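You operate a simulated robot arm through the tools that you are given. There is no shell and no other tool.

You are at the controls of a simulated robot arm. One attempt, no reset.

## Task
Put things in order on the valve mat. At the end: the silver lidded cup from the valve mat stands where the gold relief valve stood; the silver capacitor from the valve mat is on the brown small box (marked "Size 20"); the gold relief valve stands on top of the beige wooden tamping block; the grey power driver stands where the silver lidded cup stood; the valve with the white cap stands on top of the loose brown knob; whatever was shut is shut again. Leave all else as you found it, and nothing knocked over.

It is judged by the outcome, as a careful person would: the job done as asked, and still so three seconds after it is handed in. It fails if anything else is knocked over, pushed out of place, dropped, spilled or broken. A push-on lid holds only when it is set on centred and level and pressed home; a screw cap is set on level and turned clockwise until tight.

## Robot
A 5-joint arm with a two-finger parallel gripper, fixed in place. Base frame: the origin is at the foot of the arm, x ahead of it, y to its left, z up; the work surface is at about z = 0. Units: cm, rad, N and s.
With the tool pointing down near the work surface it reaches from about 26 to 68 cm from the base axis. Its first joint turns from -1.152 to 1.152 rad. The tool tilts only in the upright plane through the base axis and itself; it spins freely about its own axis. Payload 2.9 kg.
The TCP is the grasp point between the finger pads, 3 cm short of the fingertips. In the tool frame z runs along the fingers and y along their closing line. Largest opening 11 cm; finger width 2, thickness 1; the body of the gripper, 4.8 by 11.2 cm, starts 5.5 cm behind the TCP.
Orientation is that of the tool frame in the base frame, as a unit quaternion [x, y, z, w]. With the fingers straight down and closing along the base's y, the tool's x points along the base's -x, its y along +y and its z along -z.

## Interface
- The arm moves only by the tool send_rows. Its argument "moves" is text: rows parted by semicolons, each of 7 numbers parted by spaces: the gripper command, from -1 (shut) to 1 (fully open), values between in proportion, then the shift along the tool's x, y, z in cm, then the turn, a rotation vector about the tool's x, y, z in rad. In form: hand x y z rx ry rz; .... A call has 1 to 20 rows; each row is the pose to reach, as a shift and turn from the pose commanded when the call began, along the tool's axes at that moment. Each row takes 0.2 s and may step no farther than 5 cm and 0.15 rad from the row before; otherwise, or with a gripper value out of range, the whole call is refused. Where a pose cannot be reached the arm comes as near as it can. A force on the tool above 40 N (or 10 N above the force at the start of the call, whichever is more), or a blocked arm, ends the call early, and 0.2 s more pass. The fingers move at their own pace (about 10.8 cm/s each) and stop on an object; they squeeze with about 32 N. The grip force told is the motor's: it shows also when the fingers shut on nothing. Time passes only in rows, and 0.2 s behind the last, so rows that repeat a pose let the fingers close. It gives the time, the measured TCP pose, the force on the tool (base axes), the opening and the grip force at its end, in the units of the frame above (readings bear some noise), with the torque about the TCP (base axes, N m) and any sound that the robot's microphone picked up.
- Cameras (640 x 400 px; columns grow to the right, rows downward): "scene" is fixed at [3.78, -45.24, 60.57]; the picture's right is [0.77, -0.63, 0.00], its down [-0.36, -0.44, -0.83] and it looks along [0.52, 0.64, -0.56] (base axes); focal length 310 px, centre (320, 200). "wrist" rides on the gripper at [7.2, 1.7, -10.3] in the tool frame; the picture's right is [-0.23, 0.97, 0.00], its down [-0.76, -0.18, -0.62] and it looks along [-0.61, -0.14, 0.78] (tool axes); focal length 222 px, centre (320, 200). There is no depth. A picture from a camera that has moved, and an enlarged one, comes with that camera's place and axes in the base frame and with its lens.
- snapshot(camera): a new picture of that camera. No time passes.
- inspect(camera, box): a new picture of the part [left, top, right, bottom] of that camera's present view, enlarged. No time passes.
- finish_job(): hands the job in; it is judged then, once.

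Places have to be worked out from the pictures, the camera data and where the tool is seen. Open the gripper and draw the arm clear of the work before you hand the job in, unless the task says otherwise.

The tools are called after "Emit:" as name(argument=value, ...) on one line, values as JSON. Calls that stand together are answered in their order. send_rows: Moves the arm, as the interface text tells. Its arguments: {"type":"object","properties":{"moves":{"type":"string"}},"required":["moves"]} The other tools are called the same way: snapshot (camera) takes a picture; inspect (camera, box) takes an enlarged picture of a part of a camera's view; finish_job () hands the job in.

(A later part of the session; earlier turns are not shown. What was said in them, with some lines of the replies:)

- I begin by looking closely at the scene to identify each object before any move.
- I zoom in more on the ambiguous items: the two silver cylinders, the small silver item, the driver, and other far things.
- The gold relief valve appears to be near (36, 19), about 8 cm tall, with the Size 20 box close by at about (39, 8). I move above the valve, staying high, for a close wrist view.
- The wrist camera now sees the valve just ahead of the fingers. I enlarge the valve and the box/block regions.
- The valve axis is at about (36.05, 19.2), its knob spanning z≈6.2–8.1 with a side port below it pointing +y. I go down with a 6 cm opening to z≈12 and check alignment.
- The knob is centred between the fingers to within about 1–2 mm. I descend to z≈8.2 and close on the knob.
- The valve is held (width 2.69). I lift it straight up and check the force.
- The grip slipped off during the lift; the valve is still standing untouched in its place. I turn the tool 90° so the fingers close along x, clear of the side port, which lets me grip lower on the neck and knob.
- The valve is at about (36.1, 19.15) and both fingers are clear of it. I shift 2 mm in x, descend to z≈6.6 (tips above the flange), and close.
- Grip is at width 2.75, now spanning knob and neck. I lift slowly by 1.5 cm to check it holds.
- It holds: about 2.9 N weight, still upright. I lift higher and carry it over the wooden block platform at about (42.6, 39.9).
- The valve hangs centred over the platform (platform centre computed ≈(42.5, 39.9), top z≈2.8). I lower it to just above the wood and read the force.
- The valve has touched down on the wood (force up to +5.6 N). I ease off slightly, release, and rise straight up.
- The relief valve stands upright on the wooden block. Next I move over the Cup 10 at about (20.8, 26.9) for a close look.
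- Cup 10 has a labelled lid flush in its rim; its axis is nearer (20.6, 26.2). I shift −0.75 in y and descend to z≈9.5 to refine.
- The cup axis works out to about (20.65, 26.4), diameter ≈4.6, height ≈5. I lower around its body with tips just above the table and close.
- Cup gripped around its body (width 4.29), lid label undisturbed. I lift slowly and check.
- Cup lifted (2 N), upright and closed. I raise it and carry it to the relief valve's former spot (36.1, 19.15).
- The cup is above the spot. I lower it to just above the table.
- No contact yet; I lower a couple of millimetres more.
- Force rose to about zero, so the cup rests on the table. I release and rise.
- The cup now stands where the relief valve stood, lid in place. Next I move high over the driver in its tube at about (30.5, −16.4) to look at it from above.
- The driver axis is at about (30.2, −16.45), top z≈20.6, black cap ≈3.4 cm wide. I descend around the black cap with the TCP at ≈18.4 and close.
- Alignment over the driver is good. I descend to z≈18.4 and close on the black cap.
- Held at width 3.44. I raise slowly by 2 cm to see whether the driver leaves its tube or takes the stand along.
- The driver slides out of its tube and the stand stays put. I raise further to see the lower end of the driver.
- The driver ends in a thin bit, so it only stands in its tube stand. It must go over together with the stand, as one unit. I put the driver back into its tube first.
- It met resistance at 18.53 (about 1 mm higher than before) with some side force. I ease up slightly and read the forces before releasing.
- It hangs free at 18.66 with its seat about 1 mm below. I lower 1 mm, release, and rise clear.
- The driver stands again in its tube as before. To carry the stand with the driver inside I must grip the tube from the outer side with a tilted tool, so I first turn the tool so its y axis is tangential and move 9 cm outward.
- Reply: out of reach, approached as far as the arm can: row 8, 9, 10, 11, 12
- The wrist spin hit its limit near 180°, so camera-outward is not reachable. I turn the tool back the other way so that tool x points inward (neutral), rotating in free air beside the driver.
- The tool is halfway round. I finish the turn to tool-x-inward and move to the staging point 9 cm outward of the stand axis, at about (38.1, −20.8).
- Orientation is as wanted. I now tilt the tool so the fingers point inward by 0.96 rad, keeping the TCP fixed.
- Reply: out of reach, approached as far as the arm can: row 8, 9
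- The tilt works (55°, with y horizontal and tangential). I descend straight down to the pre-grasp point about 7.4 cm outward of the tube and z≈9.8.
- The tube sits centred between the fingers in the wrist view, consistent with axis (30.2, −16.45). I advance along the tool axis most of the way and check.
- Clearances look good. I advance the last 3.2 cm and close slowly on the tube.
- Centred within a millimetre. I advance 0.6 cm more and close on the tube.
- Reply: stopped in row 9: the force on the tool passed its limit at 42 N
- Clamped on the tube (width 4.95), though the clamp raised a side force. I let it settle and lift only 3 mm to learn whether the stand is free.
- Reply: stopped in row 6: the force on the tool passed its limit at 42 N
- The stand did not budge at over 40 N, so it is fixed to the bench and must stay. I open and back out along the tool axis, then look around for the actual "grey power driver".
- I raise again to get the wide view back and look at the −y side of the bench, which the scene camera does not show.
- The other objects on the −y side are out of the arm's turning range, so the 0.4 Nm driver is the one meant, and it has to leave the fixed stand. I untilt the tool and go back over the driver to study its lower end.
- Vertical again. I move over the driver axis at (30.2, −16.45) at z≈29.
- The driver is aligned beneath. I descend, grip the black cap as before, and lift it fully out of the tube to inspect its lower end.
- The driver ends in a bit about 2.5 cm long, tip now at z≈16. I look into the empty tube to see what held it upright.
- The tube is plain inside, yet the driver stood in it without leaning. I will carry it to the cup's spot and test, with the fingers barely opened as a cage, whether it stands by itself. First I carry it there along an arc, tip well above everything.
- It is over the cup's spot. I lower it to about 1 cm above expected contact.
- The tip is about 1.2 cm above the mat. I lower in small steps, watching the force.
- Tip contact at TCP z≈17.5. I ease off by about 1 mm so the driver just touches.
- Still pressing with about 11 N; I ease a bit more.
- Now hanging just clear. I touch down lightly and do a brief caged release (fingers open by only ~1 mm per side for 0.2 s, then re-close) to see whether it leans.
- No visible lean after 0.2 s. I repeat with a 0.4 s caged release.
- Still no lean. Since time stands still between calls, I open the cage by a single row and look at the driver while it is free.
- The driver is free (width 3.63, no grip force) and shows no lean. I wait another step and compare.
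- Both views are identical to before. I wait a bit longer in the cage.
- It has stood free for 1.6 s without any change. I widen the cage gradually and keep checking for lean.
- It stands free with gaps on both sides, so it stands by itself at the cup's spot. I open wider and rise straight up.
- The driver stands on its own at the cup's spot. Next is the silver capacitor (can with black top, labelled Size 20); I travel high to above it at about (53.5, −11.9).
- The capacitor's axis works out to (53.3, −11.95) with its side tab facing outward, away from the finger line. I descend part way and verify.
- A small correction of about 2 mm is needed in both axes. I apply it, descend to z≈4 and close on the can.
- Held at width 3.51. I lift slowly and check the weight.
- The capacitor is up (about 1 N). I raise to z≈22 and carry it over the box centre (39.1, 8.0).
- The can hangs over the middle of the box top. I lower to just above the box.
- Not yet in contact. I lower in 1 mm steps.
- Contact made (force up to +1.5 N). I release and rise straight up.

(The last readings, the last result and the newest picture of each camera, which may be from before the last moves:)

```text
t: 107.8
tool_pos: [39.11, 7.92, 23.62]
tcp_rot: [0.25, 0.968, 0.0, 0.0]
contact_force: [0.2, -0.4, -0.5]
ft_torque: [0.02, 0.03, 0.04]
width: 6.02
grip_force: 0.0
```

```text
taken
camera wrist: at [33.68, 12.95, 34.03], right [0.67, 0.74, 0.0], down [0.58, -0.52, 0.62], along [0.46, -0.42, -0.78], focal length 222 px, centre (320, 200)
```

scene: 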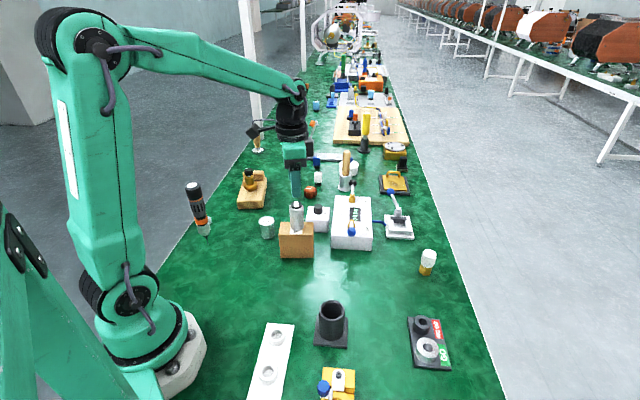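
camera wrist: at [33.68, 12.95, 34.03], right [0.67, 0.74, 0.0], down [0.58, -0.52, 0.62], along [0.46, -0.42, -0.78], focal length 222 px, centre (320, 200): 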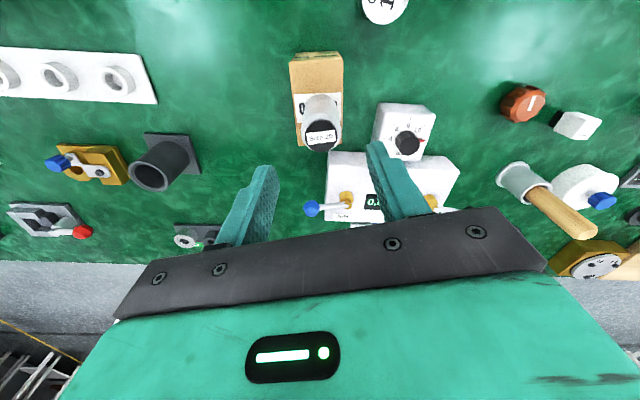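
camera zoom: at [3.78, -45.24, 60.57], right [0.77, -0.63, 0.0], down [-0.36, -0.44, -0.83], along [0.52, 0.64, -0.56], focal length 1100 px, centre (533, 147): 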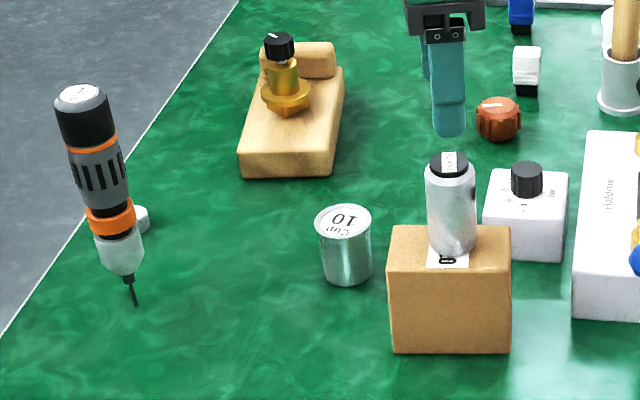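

The capacitor stands on the box and everything else is in place. Next is the valve with the white cap at about (60.6, −18.8); I move above it, turning ~10° to suit its hex flats.

Emit:
send_rows(moves="0.1 -3.16 -1.3 0 0 0 0.018; 0.1 -6.32 -2.6 0 0 0 0.036; 0.1 -9.48 -3.9 0 0 0 0.054; 0.1 -12.64 -5.2 0 0 0 0.072; 0.1 -15.8 -6.52 0 0 0 0.09; 0.1 -18.96 -7.82 0 0 0 0.108; 0.1 -22.1 -9.13 0 0 0 0.126; 0.1 -25.3 -10.4 0 0 0 0.144; 0.1 -28.4 -11.7 1 0 0 0.162; 0.1 -31.0 -12.8 3 0 0 0.18; 0.1 -31.6 -13.04 6 0 0 0.18; 0.1 -31.6 -13.04 8 0 0 0.18; 0.1 -31.6 -13.04 8 0 0 0.18")

Emit:
snapshot(camera="wrist")

Emit:
inspect(camera="wrist", box=[260, 60, 380, 180])

Emit:
inspect(camera="scene", box=[390, 220, 470, 290])

```text
t: 110.6
tool_pos: [60.53, -18.8, 15.66]
tcp_rot: [0.336, 0.942, 0.0, 0.001]
contact_force: [-0.5, 0.1, 0.9]
ft_torque: [0.01, -0.01, 0.01]
width: 6.02
grip_force: 0.0
```

```text
taken
camera wrist: at [56.05, -12.81, 25.99], right [0.79, 0.61, 0.0], down [0.48, -0.62, 0.62], along [0.38, -0.49, -0.78], focal length 222 px, centre (320, 200)
```

wrist: 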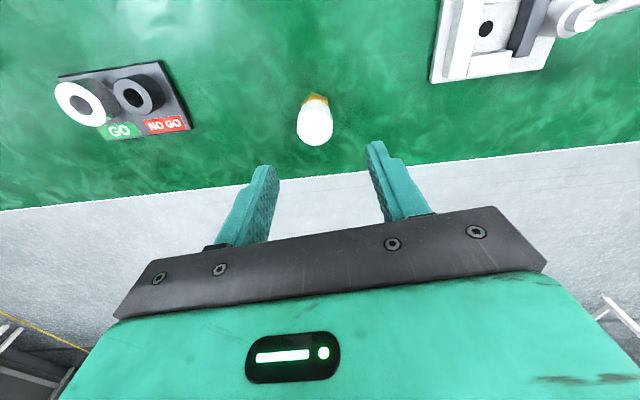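

```text
3.33 times, centred on (320, 120) of wrist
camera zoom: at [56.05, -12.81, 25.99], right [0.79, 0.61, 0.0], down [0.48, -0.62, 0.62], along [0.38, -0.49, -0.78], focal length 740 px, centre (320, 467)
```

zoom: 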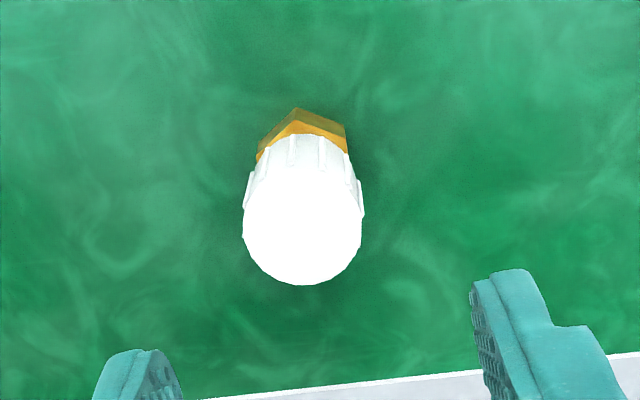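

```text
5.71 times, centred on (430, 255) of scene
camera zoom: at [3.78, -45.24, 60.57], right [0.77, -0.63, 0.0], down [-0.36, -0.44, -0.83], along [0.52, 0.64, -0.56], focal length 1769 px, centre (-309, -114)
```

zoom: 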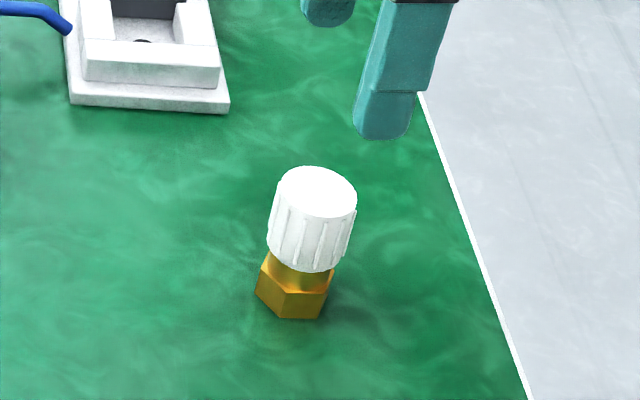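

The hex flats already align with the finger line; the valve's centre is about 4 mm to −y′ of the TCP. I correct and descend part way to verify.

Emit:
send_rows(moves="0.1 -0.03 -0.2 2.5 0 0 0; 0.1 -0.03 -0.4 5 0 0 0; 0.1 -0.03 -0.4 6.5 0 0 0; 0.1 -0.03 -0.4 6.5 0 0 0")

Emit:
inspect(camera="wrist", box=[220, 80, 420, 230])

Emit:
inspect(camera="scene", box=[390, 210, 470, 280])

```text
t: 111.6
tool_pos: [60.27, -19.06, 9.06]
tcp_rot: [0.336, 0.942, 0.0, -0.001]
contact_force: [0.6, -0.2, -0.2]
ft_torque: [-0.03, -0.01, 0.0]
width: 6.07
grip_force: 0.0
```

```text
2.67 times, centred on (320, 155) of wrist
camera zoom: at [55.83, -13.12, 19.45], right [0.79, 0.61, 0.0], down [0.48, -0.62, 0.62], along [0.38, -0.49, -0.78], focal length 592 px, centre (320, 320)
```

zoom: 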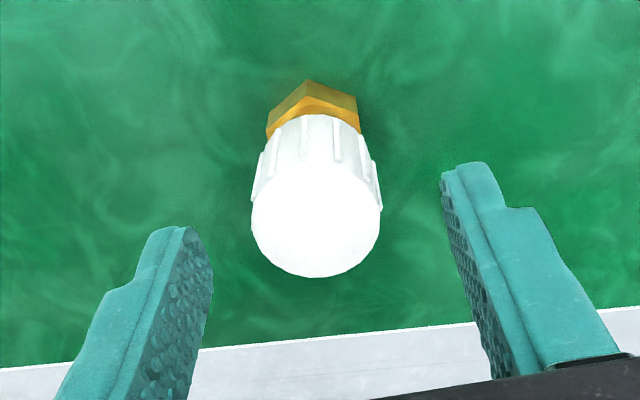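

```text
5.71 times, centred on (430, 245) of scene
camera zoom: at [3.78, -45.24, 60.57], right [0.77, -0.63, 0.0], down [-0.36, -0.44, -0.83], along [0.52, 0.64, -0.56], focal length 1769 px, centre (-309, -57)
```

zoom: 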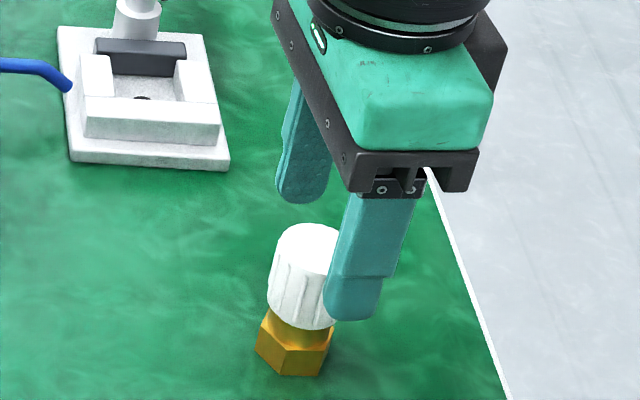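

Alignment is within a millimetre. I descend to z≈3.4 and close gently across the hex flats and cap.

Emit:
send_rows(moves="0.1 0 -0.08 2 0 0 0; 0.1 0 -0.08 4 0 0 0; 0.1 0 -0.08 5.2 0 0 0; 0.1 0 -0.08 5.65 0 0 0; 0.1 0 -0.08 5.65 0 0 0; -0.1 0 -0.08 5.65 0 0 0; -0.3 0 -0.08 5.65 0 0 0; -0.5 0 -0.08 5.65 0 0 0; -1 0 -0.08 5.65 0 0 0; -1 0 -0.08 5.65 0 0 0")

Emit:
inspect(camera="wrist", box=[220, 80, 420, 230])

Emit:
inspect(camera="scene", box=[390, 210, 470, 280])

```text
t: 113.8
tool_pos: [60.18, -19.05, 3.46]
tcp_rot: [0.334, 0.942, 0.0, 0.0]
contact_force: [-0.4, -0.4, 0.8]
ft_torque: [0.0, 0.0, -0.01]
width: 3.27
grip_force: 31.4
```

```text
2.67 times, centred on (320, 155) of wrist
camera zoom: at [55.78, -13.17, 13.8], right [0.79, 0.61, 0.0], down [0.48, -0.62, 0.62], along [0.38, -0.49, -0.78], focal length 592 px, centre (320, 320)
```

zoom: 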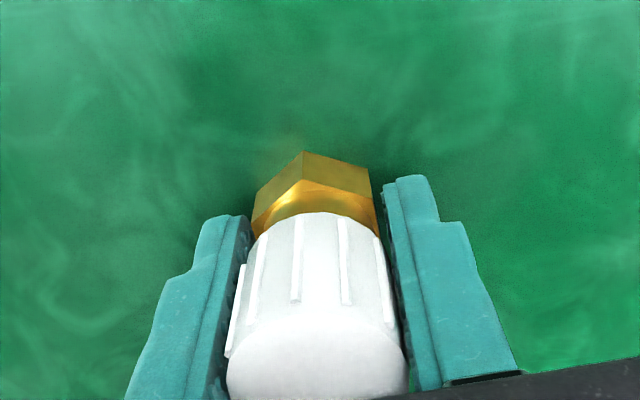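

```text
5.71 times, centred on (430, 245) of scene
camera zoom: at [3.78, -45.24, 60.57], right [0.77, -0.63, 0.0], down [-0.36, -0.44, -0.83], along [0.52, 0.64, -0.56], focal length 1769 px, centre (-309, -57)
```

zoom: 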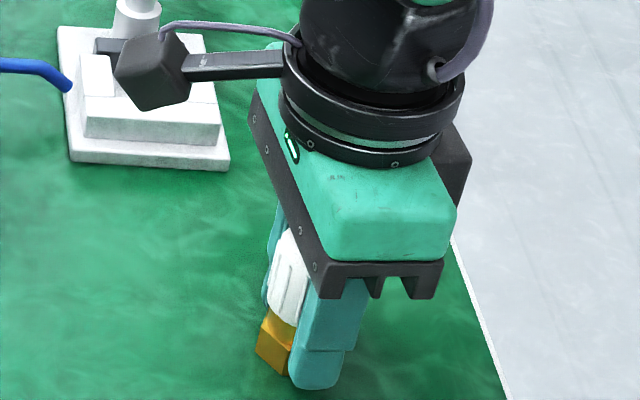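

Held at width 3.27. I lift 2 cm slowly and check that brass body and cap rise together.

Emit:
send_rows(moves="-1 0 0 -0.3 0 0 0; -1 0 0 -0.7 0 0 0; -1 0 0 -1.3 0 0 0; -1 0 0 -2 0 0 0; -1 0 0 -2 0 0 0")

Emit:
inspect(camera="wrist", box=[220, 80, 420, 230])

Emit:
inspect(camera="scene", box=[390, 210, 470, 280])

```text
t: 115.0
tool_pos: [60.25, -19.14, 5.43]
tcp_rot: [0.335, 0.942, 0.0, 0.0]
contact_force: [0.1, -0.1, -1.3]
ft_torque: [-0.05, 0.01, 0.04]
width: 3.27
grip_force: 32.1
```

```text
2.67 times, centred on (320, 155) of wrist
camera zoom: at [55.79, -13.18, 15.82], right [0.79, 0.61, 0.0], down [0.48, -0.62, 0.62], along [0.38, -0.49, -0.78], focal length 592 px, centre (320, 320)
```

zoom: 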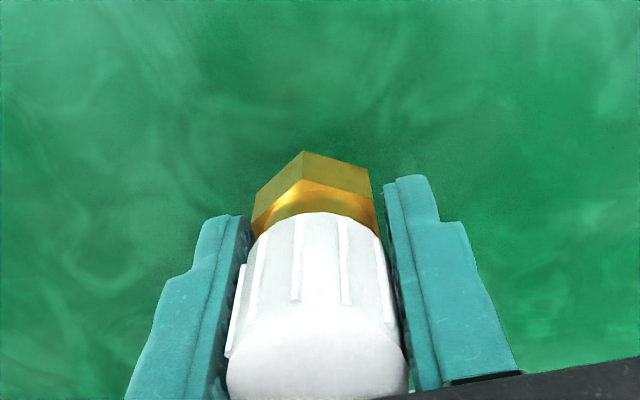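

```text
5.71 times, centred on (430, 245) of scene
camera zoom: at [3.78, -45.24, 60.57], right [0.77, -0.63, 0.0], down [-0.36, -0.44, -0.83], along [0.52, 0.64, -0.56], focal length 1769 px, centre (-309, -57)
```

zoom: 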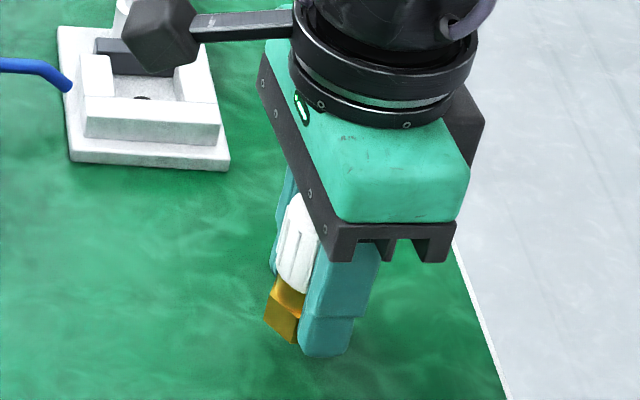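

Valve and cap rise together (1.3 N). I raise to z≈20 and carry it across toward the brown knob, stopping above it for a close view.

Emit:
send_rows(moves="-1 0 0 -3.6 0 0 0; -1 0 0 -7.2 0 0 0; -1 0 0 -10.8 0 0 0; -1 0 0 -14.5 0 0 0; -1 2.2 2.5 -14.5 0 0 0; -1 4.4 5 -14.5 0 0 0; -1 6.6 7.5 -14.5 0 0 0; -1 8.8 10 -14.5 0 0 0; -1 11 12.5 -14.5 0 0 0; -1 13.2 15 -14.5 0 0 0; -1 15.4 17.5 -14.5 0 0 0; -1 17.6 20 -14.5 0 0 0; -1 19.8 22.5 -14.5 0 0 0; -1 22 25 -14.5 0 0 0; -1 24.2 27.5 -14.5 0 0 0; -1 26.4 30.1 -14.5 0 0 0; -1 28.6 32.6 -14.5 0 0 0; -1 30.4 34.7 -14.5 0 0 0; -1 30.4 34.7 -14.5 0 0 0")

Emit:
snapshot(camera="wrist")

Emit:
snapshot(camera="scene")

```text
t: 119.0
tool_pos: [58.58, 26.89, 19.98]
tcp_rot: [0.337, 0.942, 0.0, 0.0]
contact_force: [0.0, -0.4, -2.1]
ft_torque: [0.04, 0.01, -0.04]
width: 3.27
grip_force: 32.2
```

```text
taken
camera wrist: at [54.18, 32.93, 30.37], right [0.79, 0.61, 0.0], down [0.48, -0.62, 0.62], along [0.38, -0.49, -0.78], focal length 222 px, centre (320, 200)
```

wrist: 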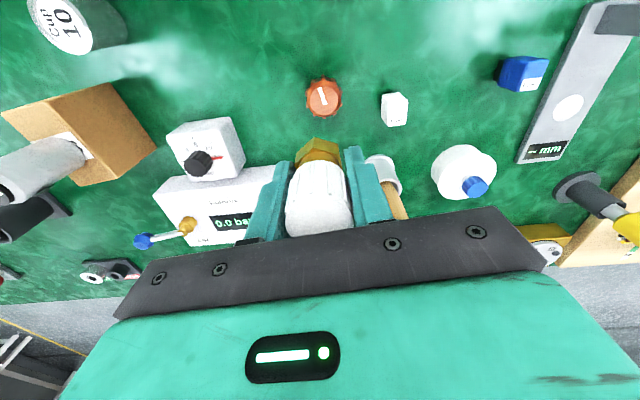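

```text
taken
```

scene: 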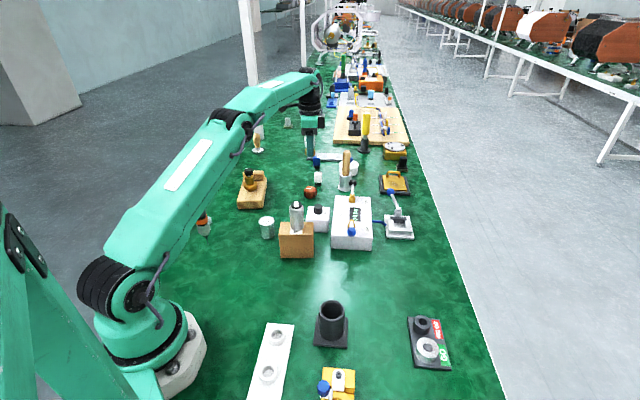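

The knob is visible just ahead of the held valve. I enlarge it to measure its position and top face.

Emit:
inspect(camera="wrist", box=[280, 60, 370, 180])

Emit:
inspect(camera="scene", box=[285, 160, 345, 210])

```text
3.33 times, centred on (325, 120) of wrist
camera zoom: at [54.18, 32.93, 30.37], right [0.79, 0.61, 0.0], down [0.48, -0.62, 0.62], along [0.38, -0.49, -0.78], focal length 740 px, centre (303, 467)
```

zoom: 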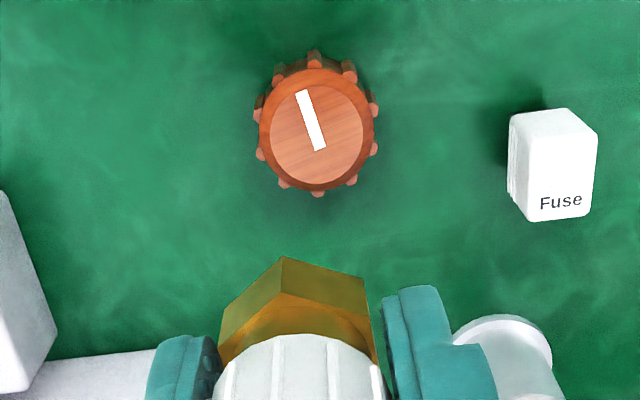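

```text
8.00 times, centred on (315, 185) of scene
camera zoom: at [3.79, -45.24, 60.58], right [0.77, -0.63, 0.0], down [-0.36, -0.44, -0.83], along [0.52, 0.64, -0.56], focal length 2476 px, centre (360, 320)
```

zoom: 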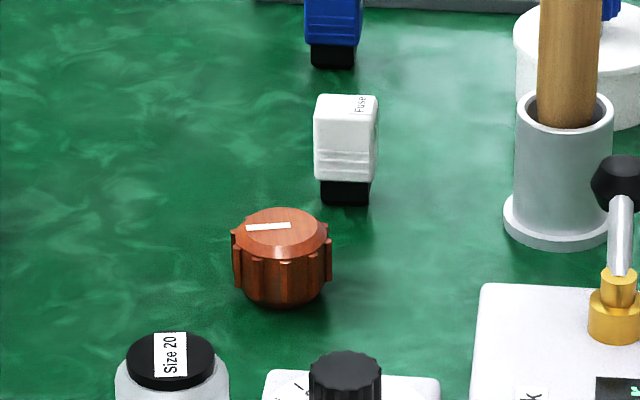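

The knob's axis is about 0.65 cm in +y from the TCP. I correct and lower to z≈10 for another check.

Emit:
send_rows(moves="-1 0.15 0.25 2 0 0 0; -1 0.3 0.45 4 0 0 0; -1 0.36 0.55 6 0 0 0; -1 0.36 0.55 8 0 0 0; -1 0.36 0.55 9.5 0 0 0; -1 0.36 0.55 9.5 0 0 0")

Emit:
inspect(camera="wrist", box=[260, 80, 400, 220])

Emit:
inspect(camera="scene", box=[285, 140, 345, 210])

```text
t: 120.4
tool_pos: [58.74, 27.74, 10.48]
tcp_rot: [0.336, 0.942, 0.0, -0.001]
contact_force: [0.2, 0.6, -2.2]
ft_torque: [-0.01, -0.03, -0.04]
width: 3.27
grip_force: 32.5
```

```text
2.86 times, centred on (330, 150) of wrist
camera zoom: at [54.26, 33.6, 20.81], right [0.79, 0.61, 0.0], down [0.48, -0.62, 0.62], along [0.38, -0.49, -0.78], focal length 635 px, centre (291, 343)
```

zoom: 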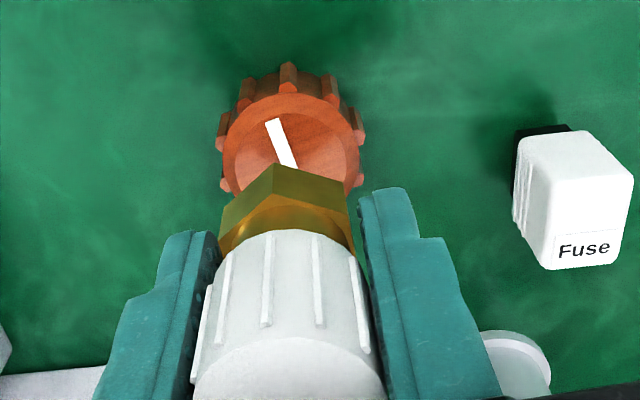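

```text
5.71 times, centred on (315, 175) of scene
camera zoom: at [3.78, -45.24, 60.58], right [0.77, -0.63, 0.0], down [-0.36, -0.44, -0.83], along [0.52, 0.64, -0.56], focal length 1769 px, centre (349, 343)
```

zoom: 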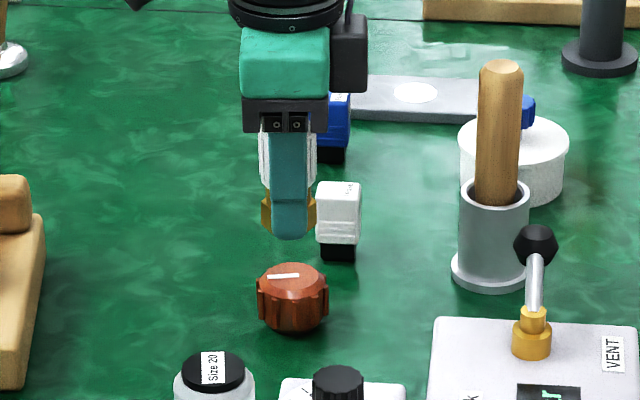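

The valve's base needs a 4 mm shift toward the camera side to be centred on the knob. I apply it and lower to about half a centimetre above the knob.

Emit:
send_rows(moves="-1 0.2 0.03 0.5 0 0 0; -1 0.4 0.05 1.2 0 0 0; -1 0.4 0.05 2.0 0 0 0; -1 0.4 0.05 2.8 0 0 0; -1 0.4 0.05 2.8 0 0 0")

Emit:
inspect(camera="wrist", box=[260, 80, 400, 220])

Emit:
inspect(camera="scene", box=[285, 150, 345, 210])

```text
t: 121.6
tool_pos: [58.38, 27.82, 7.6]
tcp_rot: [0.335, 0.942, -0.001, 0.0]
contact_force: [-0.3, 0.0, -1.6]
ft_torque: [0.01, -0.02, 0.0]
width: 3.28
grip_force: 32.2
```

```text
2.86 times, centred on (330, 150) of wrist
camera zoom: at [53.92, 33.87, 18.03], right [0.79, 0.61, 0.0], down [0.48, -0.62, 0.62], along [0.38, -0.49, -0.78], focal length 635 px, centre (291, 343)
```

zoom: 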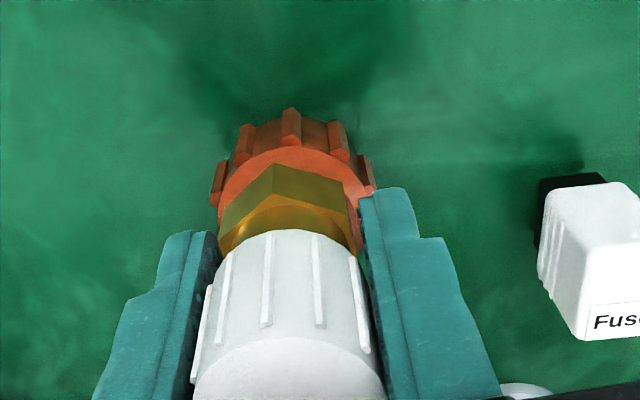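

```text
6.67 times, centred on (315, 180) of scene
camera zoom: at [3.78, -45.24, 60.58], right [0.77, -0.63, 0.0], down [-0.36, -0.44, -0.83], along [0.52, 0.64, -0.56], focal length 2063 px, centre (353, 333)
```

zoom: 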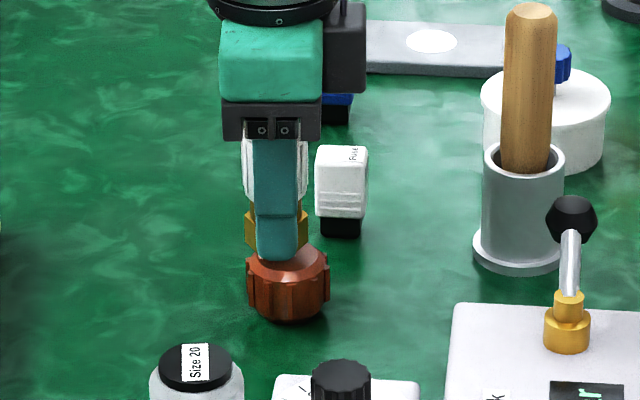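

The scene view suggests the valve is now a bit left of the knob centre. I zoom in there to measure this lateral offset directly.

Emit:
inspect(camera="scene", box=[295, 170, 335, 205])

Emit:
inspect(camera="wrist", box=[290, 100, 370, 180])

```text
11.43 times, centred on (315, 188) of scene
camera zoom: at [3.78, -45.24, 60.58], right [0.77, -0.63, 0.0], down [-0.36, -0.44, -0.83], along [0.52, 0.64, -0.56], focal length 3537 px, centre (377, 343)
```

zoom: 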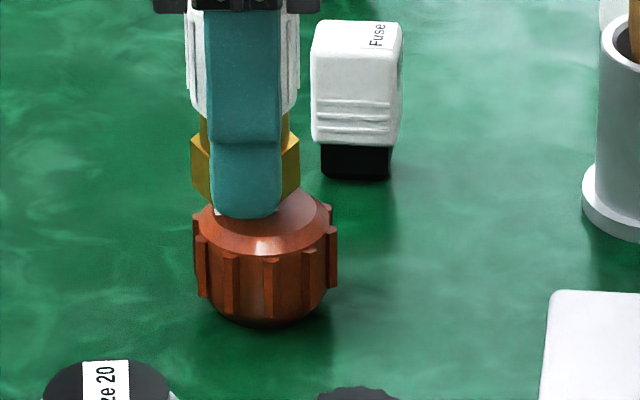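

```text
5.00 times, centred on (330, 140) of wrist
camera zoom: at [53.92, 33.87, 18.03], right [0.79, 0.61, 0.0], down [0.48, -0.62, 0.62], along [0.38, -0.49, -0.78], focal length 1111 px, centre (270, 500)
```

zoom: 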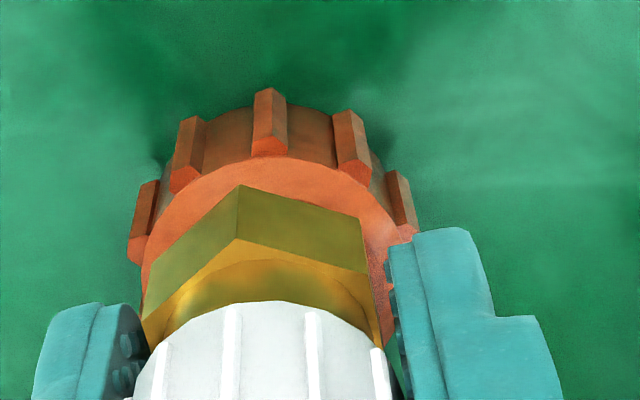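

Measured: the knob centre lies 0.6 cm outward (−x′) and slightly −y′ of the valve. I shift accordingly while still above it, and re-measure.

Emit:
send_rows(moves="-1 -0.2 -0.05 0 0 0 0; -1 -0.4 -0.1 0 0 0 0; -1 -0.58 -0.13 0 0 0 0; -1 -0.58 -0.13 0 0 0 0")

Emit:
inspect(camera="scene", box=[295, 170, 335, 205])

Emit:
inspect(camera="wrist", box=[290, 100, 370, 180])

```text
t: 122.6
tool_pos: [58.76, 27.43, 7.57]
tcp_rot: [0.335, 0.942, 0.0, 0.0]
contact_force: [0.0, 0.1, -2.5]
ft_torque: [0.03, 0.0, -0.04]
width: 3.27
grip_force: 31.8
```

```text
11.43 times, centred on (315, 188) of scene
camera zoom: at [3.78, -45.24, 60.58], right [0.77, -0.63, 0.0], down [-0.36, -0.44, -0.83], along [0.52, 0.64, -0.56], focal length 3537 px, centre (377, 343)
```

zoom: 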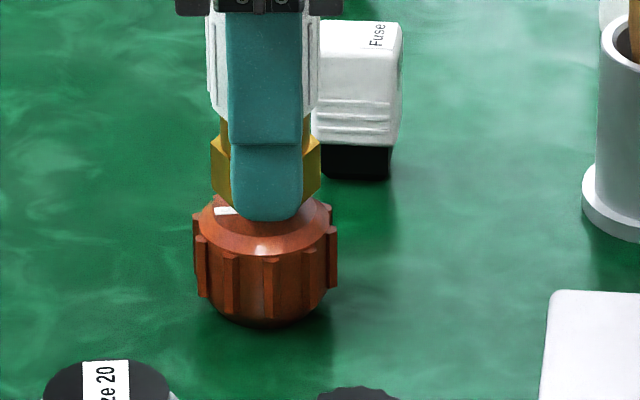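

```text
5.00 times, centred on (330, 140) of wrist
camera zoom: at [54.32, 33.37, 18.03], right [0.79, 0.61, 0.0], down [0.48, -0.62, 0.62], along [0.38, -0.49, -0.78], focal length 1111 px, centre (270, 500)
```

zoom: 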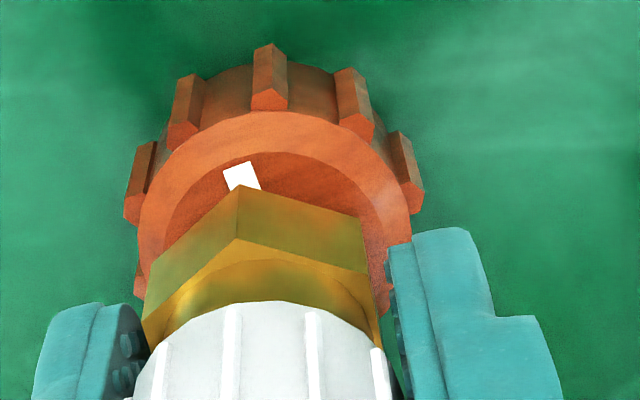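

Now the valve is centred over the knob in both views. I lower 1 cm, then in small steps until contact.

Emit:
send_rows(moves="-1 0 0 0.4 0 0 0; -1 0 0 0.8 0 0 0; -1 0 0 0.8 0 0 0")

Emit:
inspect(camera="scene", box=[295, 170, 335, 205])

```text
t: 123.4
tool_pos: [58.76, 27.4, 6.8]
tcp_rot: [0.336, 0.942, 0.001, 0.0]
contact_force: [0.3, -0.6, -1.0]
ft_torque: [0.01, 0.01, -0.01]
width: 3.3
grip_force: 32.5
```

```text
11.43 times, centred on (315, 188) of scene
camera zoom: at [3.78, -45.24, 60.58], right [0.77, -0.63, 0.0], down [-0.36, -0.44, -0.83], along [0.52, 0.64, -0.56], focal length 3537 px, centre (377, 343)
```

zoom: 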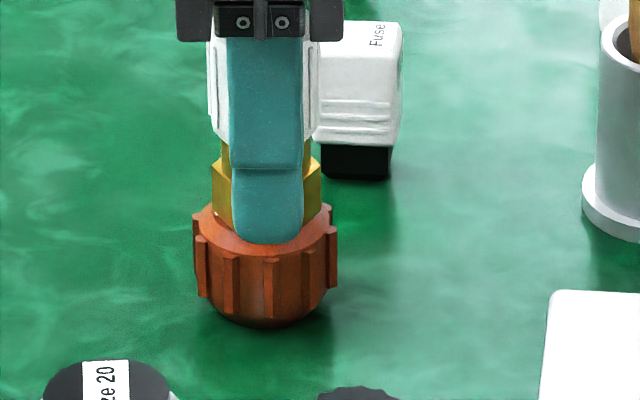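

Emit:
send_rows(moves="-1 0 0 0.15 0 0 0; -1 0 0 0.3 0 0 0; -1 0 0 0.3 0 0 0")

Emit:
inspect(camera="scene", box=[295, 170, 335, 205])

```text
t: 124.2
tool_pos: [58.8, 27.37, 6.82]
tcp_rot: [0.336, 0.942, 0.001, 0.001]
contact_force: [-7.4, -4.6, 21.6]
ft_torque: [-0.23, 0.45, 0.0]
width: 3.25
grip_force: 31.7
```

```text
11.43 times, centred on (315, 188) of scene
camera zoom: at [3.77, -45.25, 60.57], right [0.77, -0.63, 0.0], down [-0.36, -0.44, -0.83], along [0.52, 0.64, -0.56], focal length 3537 px, centre (377, 343)
```

zoom: 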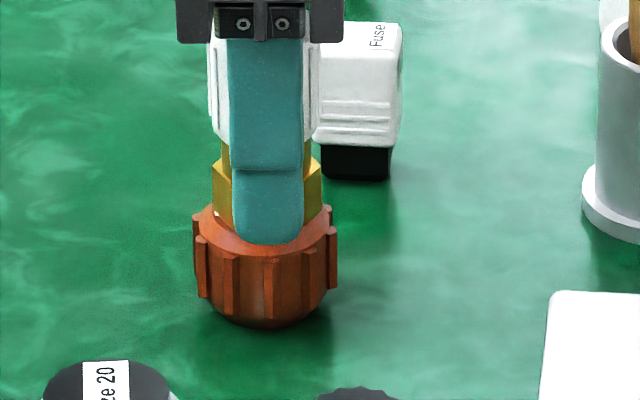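

Contact occurred right at z≈6.8 and I now press with over 20 N; I ease off by 2.5 mm.

Emit:
send_rows(moves="-1 0 0 -0.1 0 0 0; -1 0 0 -0.2 0 0 0; -1 0 0 -0.25 0 0 0; -1 0 0 -0.25 0 0 0")

Emit:
inspect(camera="scene", box=[295, 170, 335, 205])

Emit:
inspect(camera="wrist", box=[290, 100, 370, 180])

```text
t: 125.2
tool_pos: [58.81, 27.51, 6.73]
tcp_rot: [0.336, 0.942, 0.001, 0.0]
contact_force: [5.2, 0.9, 12.0]
ft_torque: [0.04, -0.14, -0.02]
width: 3.3
grip_force: 32.2
```

```text
11.43 times, centred on (315, 188) of scene
camera zoom: at [3.77, -45.25, 60.57], right [0.77, -0.63, 0.0], down [-0.36, -0.44, -0.83], along [0.52, 0.64, -0.56], focal length 3537 px, centre (377, 343)
```

zoom: 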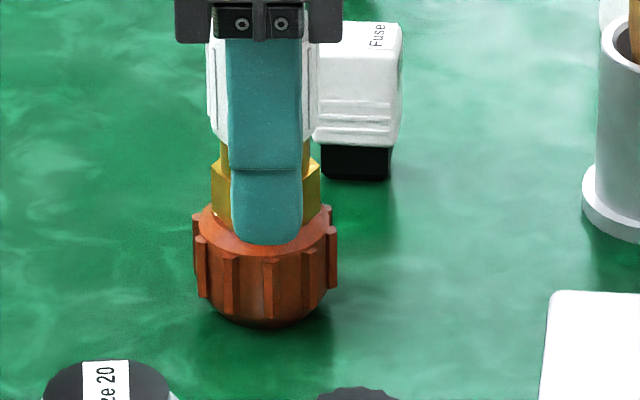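

```text
5.00 times, centred on (330, 140) of wrist
camera zoom: at [54.3, 33.4, 17.19], right [0.79, 0.61, 0.0], down [0.48, -0.62, 0.62], along [0.38, -0.49, -0.78], focal length 1111 px, centre (270, 500)
```

zoom: 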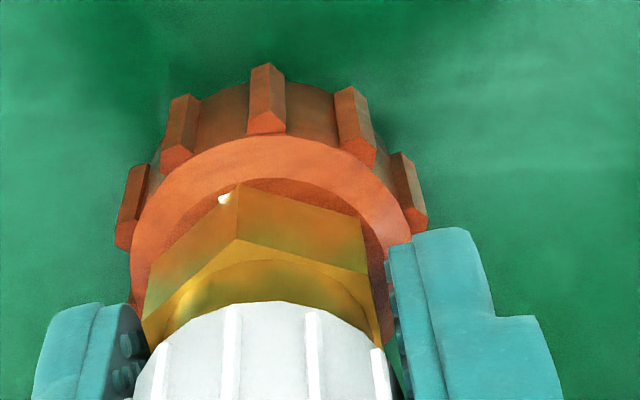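

Still pressing ~13 N; I ease a further 1 mm.

Emit:
send_rows(moves="-1 0 0 -0.05 0 0 0; -1 0 0 -0.1 0 0 0; -1 0 0 -0.1 0 0 0")

```text
t: 126.0
tool_pos: [58.78, 27.48, 6.83]
tcp_rot: [0.335, 0.942, 0.0, -0.002]
contact_force: [1.5, 0.8, 3.8]
ft_torque: [0.06, -0.1, 0.02]
width: 3.27
grip_force: 32.0
```

Emit:
send_rows(moves="-1 0 0 -0.04 0 0 0; -1 0 0 -0.04 0 0 0")

Emit:
inspect(camera="scene", box=[295, 170, 335, 205])

```text
t: 126.6
tool_pos: [58.58, 27.4, 6.79]
tcp_rot: [0.336, 0.942, -0.002, -0.001]
contact_force: [-0.9, 0.0, -1.2]
ft_torque: [-0.01, 0.05, 0.01]
width: 3.24
grip_force: 31.8
```

```text
11.43 times, centred on (315, 188) of scene
camera zoom: at [3.78, -45.24, 60.57], right [0.77, -0.63, 0.0], down [-0.36, -0.44, -0.83], along [0.52, 0.64, -0.56], focal length 3537 px, centre (377, 343)
```

zoom: 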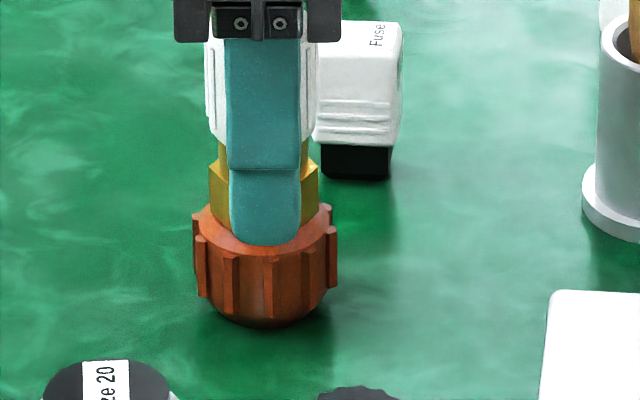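

The valve just rests or hovers within a fraction of a millimetre. I release in a cage step and look.

Emit:
send_rows(moves="-1 0 0 0.02 0 0 0; -0.36 0 0 0.02 0 0 0; -0.33 0 0 0.02 0 0 0")

Emit:
inspect(camera="scene", box=[295, 170, 335, 205])

Emit:
inspect(camera="wrist", box=[260, 100, 380, 240])

```text
t: 127.4
tool_pos: [58.79, 27.33, 6.89]
tcp_rot: [0.335, 0.942, 0.0, 0.0]
contact_force: [0.0, 0.2, -0.3]
ft_torque: [0.02, -0.01, 0.02]
width: 3.66
grip_force: 0.1
```

```text
11.43 times, centred on (315, 188) of scene
camera zoom: at [3.78, -45.24, 60.57], right [0.77, -0.63, 0.0], down [-0.36, -0.44, -0.83], along [0.52, 0.64, -0.56], focal length 3537 px, centre (377, 343)
```

zoom: 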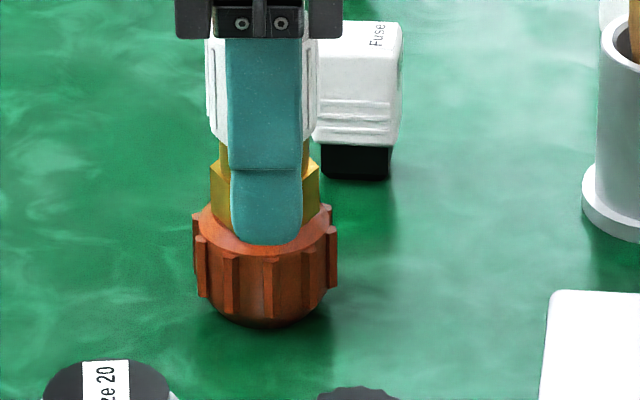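

```text
2.86 times, centred on (320, 170) of wrist
camera zoom: at [54.31, 33.4, 17.31], right [0.79, 0.61, 0.0], down [0.48, -0.62, 0.62], along [0.38, -0.49, -0.78], focal length 635 px, centre (320, 286)
```

zoom: 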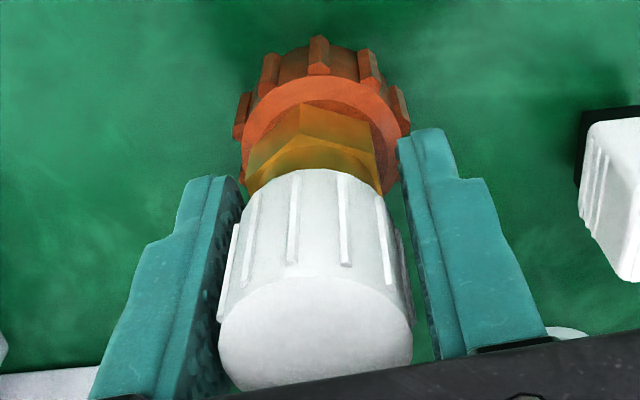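

The valve stands free and upright on the knob. I open further and rise straight up.

Emit:
send_rows(moves="-0.2 0 0 0 0 0 0; -0.05 0 0 0 0 0 0; -0.05 0 0 -0.5 0 0 0; -0.05 0 0 -2 0 0 0; -0.05 0 0 -4 0 0 0; -0.05 0 0 -7 0 0 0; -0.05 0 0 -10 0 0 0; -0.05 0 0 -12 0 0 0; -0.05 0 0 -12 0 0 0")

Emit:
snapshot(camera="scene")

Emit:
inspect(camera="scene", box=[295, 155, 335, 205])

Emit:
snapshot(camera="wrist")

```text
t: 129.4
tool_pos: [58.73, 27.41, 18.9]
tcp_rot: [0.336, 0.942, 0.001, 0.0]
contact_force: [0.3, -0.5, 0.6]
ft_torque: [-0.01, -0.02, 0.0]
width: 5.25
grip_force: 0.0
```

```text
taken
```

scene: 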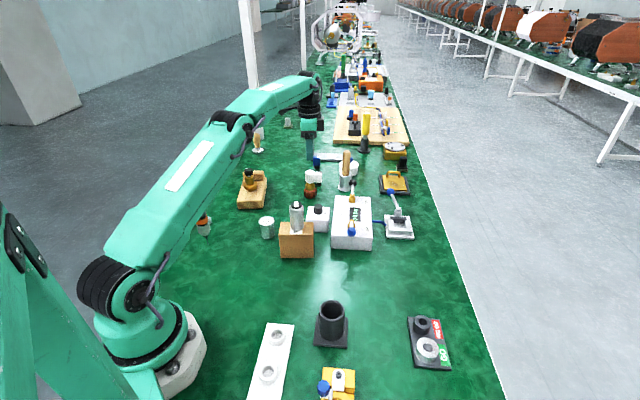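

```text
8.00 times, centred on (315, 180) of scene
camera zoom: at [3.78, -45.24, 60.57], right [0.77, -0.63, 0.0], down [-0.36, -0.44, -0.83], along [0.52, 0.64, -0.56], focal length 2476 px, centre (360, 360)
```

zoom: 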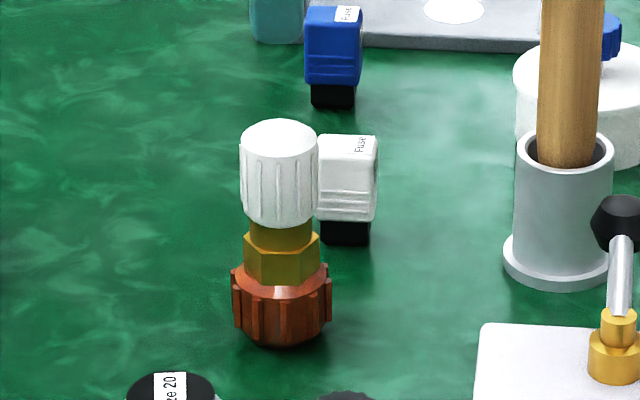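

```text
taken
camera wrist: at [54.31, 33.39, 29.36], right [0.79, 0.61, 0.0], down [0.48, -0.62, 0.62], along [0.38, -0.49, -0.78], focal length 222 px, centre (320, 200)
```

wrist: 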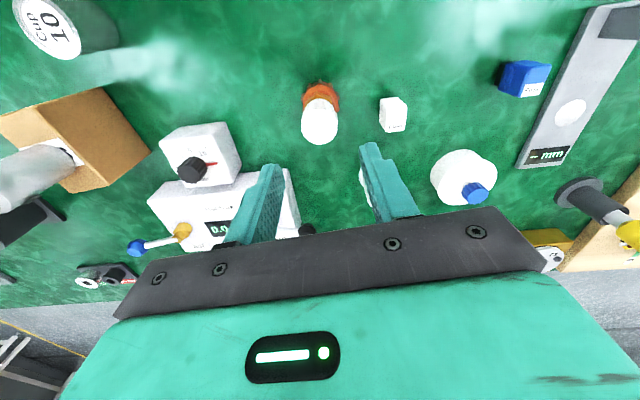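

All five items are placed. I open the gripper and withdraw to the high starting pose, clear of the work.

Emit:
send_rows(moves="0.2 0.3 -1 -2.5 0 0 0; 0.4 1 -3.5 -4.5 0 0 0; 0.6 1.7 -6.3 -6.5 0 0 0; 0.8 2.4 -9.2 -8.5 0 0 0; 1 3.1 -12 -10.3 0 0 0; 1 3.9 -15 -12 0 0 0; 1 4.65 -18 -13.4 0 0 0; 1 4.65 -18 -13.4 0 0 0")

Emit:
snapshot(camera="scene")

Emit:
inspect(camera="scene", box=[170, 160, 350, 270])

Emit:
inspect(camera="scene", box=[300, 150, 460, 270])

Emit:
snapshot(camera="wrist")

```text
t: 131.2
tool_pos: [43.71, 16.48, 32.24]
tcp_rot: [0.335, 0.942, 0.001, 0.0]
contact_force: [-0.5, -0.7, -0.1]
ft_torque: [0.0, -0.01, 0.02]
width: 10.98
grip_force: 0.0
```

```text
taken
```

scene: 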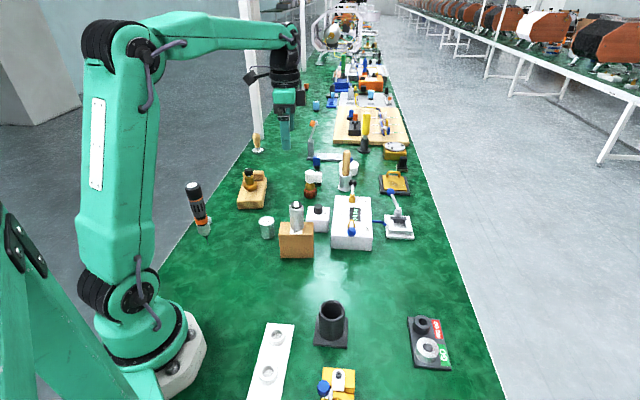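

```text
3.56 times, centred on (260, 215) of scene
camera zoom: at [3.78, -45.24, 60.57], right [0.77, -0.63, 0.0], down [-0.36, -0.44, -0.83], along [0.52, 0.64, -0.56], focal length 1100 px, centre (533, 147)
```

zoom: 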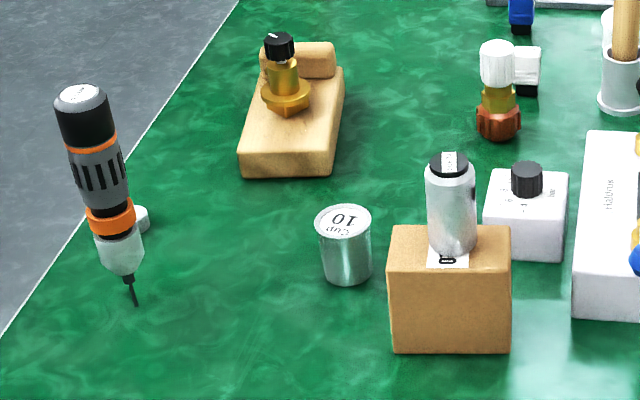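

```text
3.33 times, centred on (380, 210) of scene
camera zoom: at [3.78, -45.24, 60.57], right [0.77, -0.63, 0.0], down [-0.36, -0.44, -0.83], along [0.52, 0.64, -0.56], focal length 1032 px, centre (120, 167)
```

zoom: 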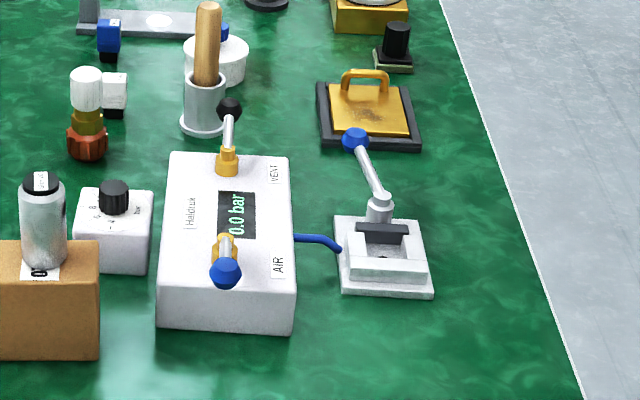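

```text
taken
camera wrist: at [39.29, 22.33, 42.63], right [0.79, 0.61, 0.0], down [0.48, -0.62, 0.62], along [0.38, -0.49, -0.78], focal length 222 px, centre (320, 200)
```

wrist: 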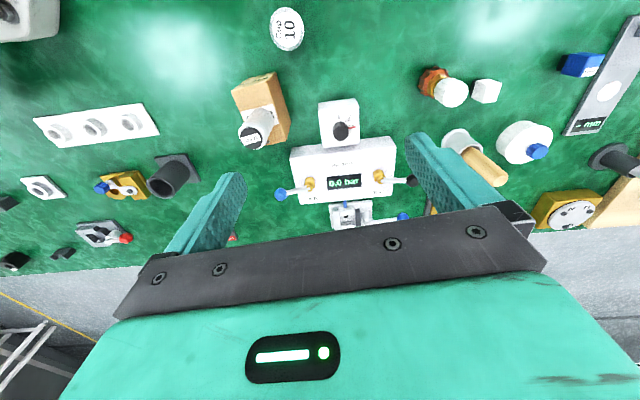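

All five placements look right. The cup is on the relief valve's old spot with its lid on. The capacitor is on the box, the relief valve on the wooden block, and the driver on the cup's old spot. The white-cap valve is on the knob. The driver has stood unmoved for over 40 s and the gripper is open and clear, so I hand the job in.

Emit:
finish_job()

```text
The job is handed in.
```

I finished all five moves and handed the job in. In the last pictures everything was standing and nothing had been knocked over.

- **Silver lidded cup:** it stands where the gold relief valve stood. I gripped it by the body, so the lid was never touched and is still on.
- **Silver capacitor:** I took this to be the silver can with the black top. It stands on the brown "Size 20" box, roughly centred.
- **Gold relief valve:** it stands on the flat part of the wooden tamping block. My first grip slipped off its knob, but the valve stayed upright in place and the second grip held.
- **Grey power driver:** I took this to be the 0.4 Nm driver. It stands where the cup stood, balanced upright on its thin bit.
- **White-cap valve:** it stands centred on the loose brown knob, which did not move.

**Driver:** I first tried to carry it together with its holder, and clamped the holder hard enough to trip the 40 N force limit twice. The holder did not move, so I treated it as fixed and left it empty where it was. Before letting go of the driver I tested that it would stand on its own, and it had stood for about 40 seconds by the time I handed in. The bit is a very small base, so a knock could tip it.
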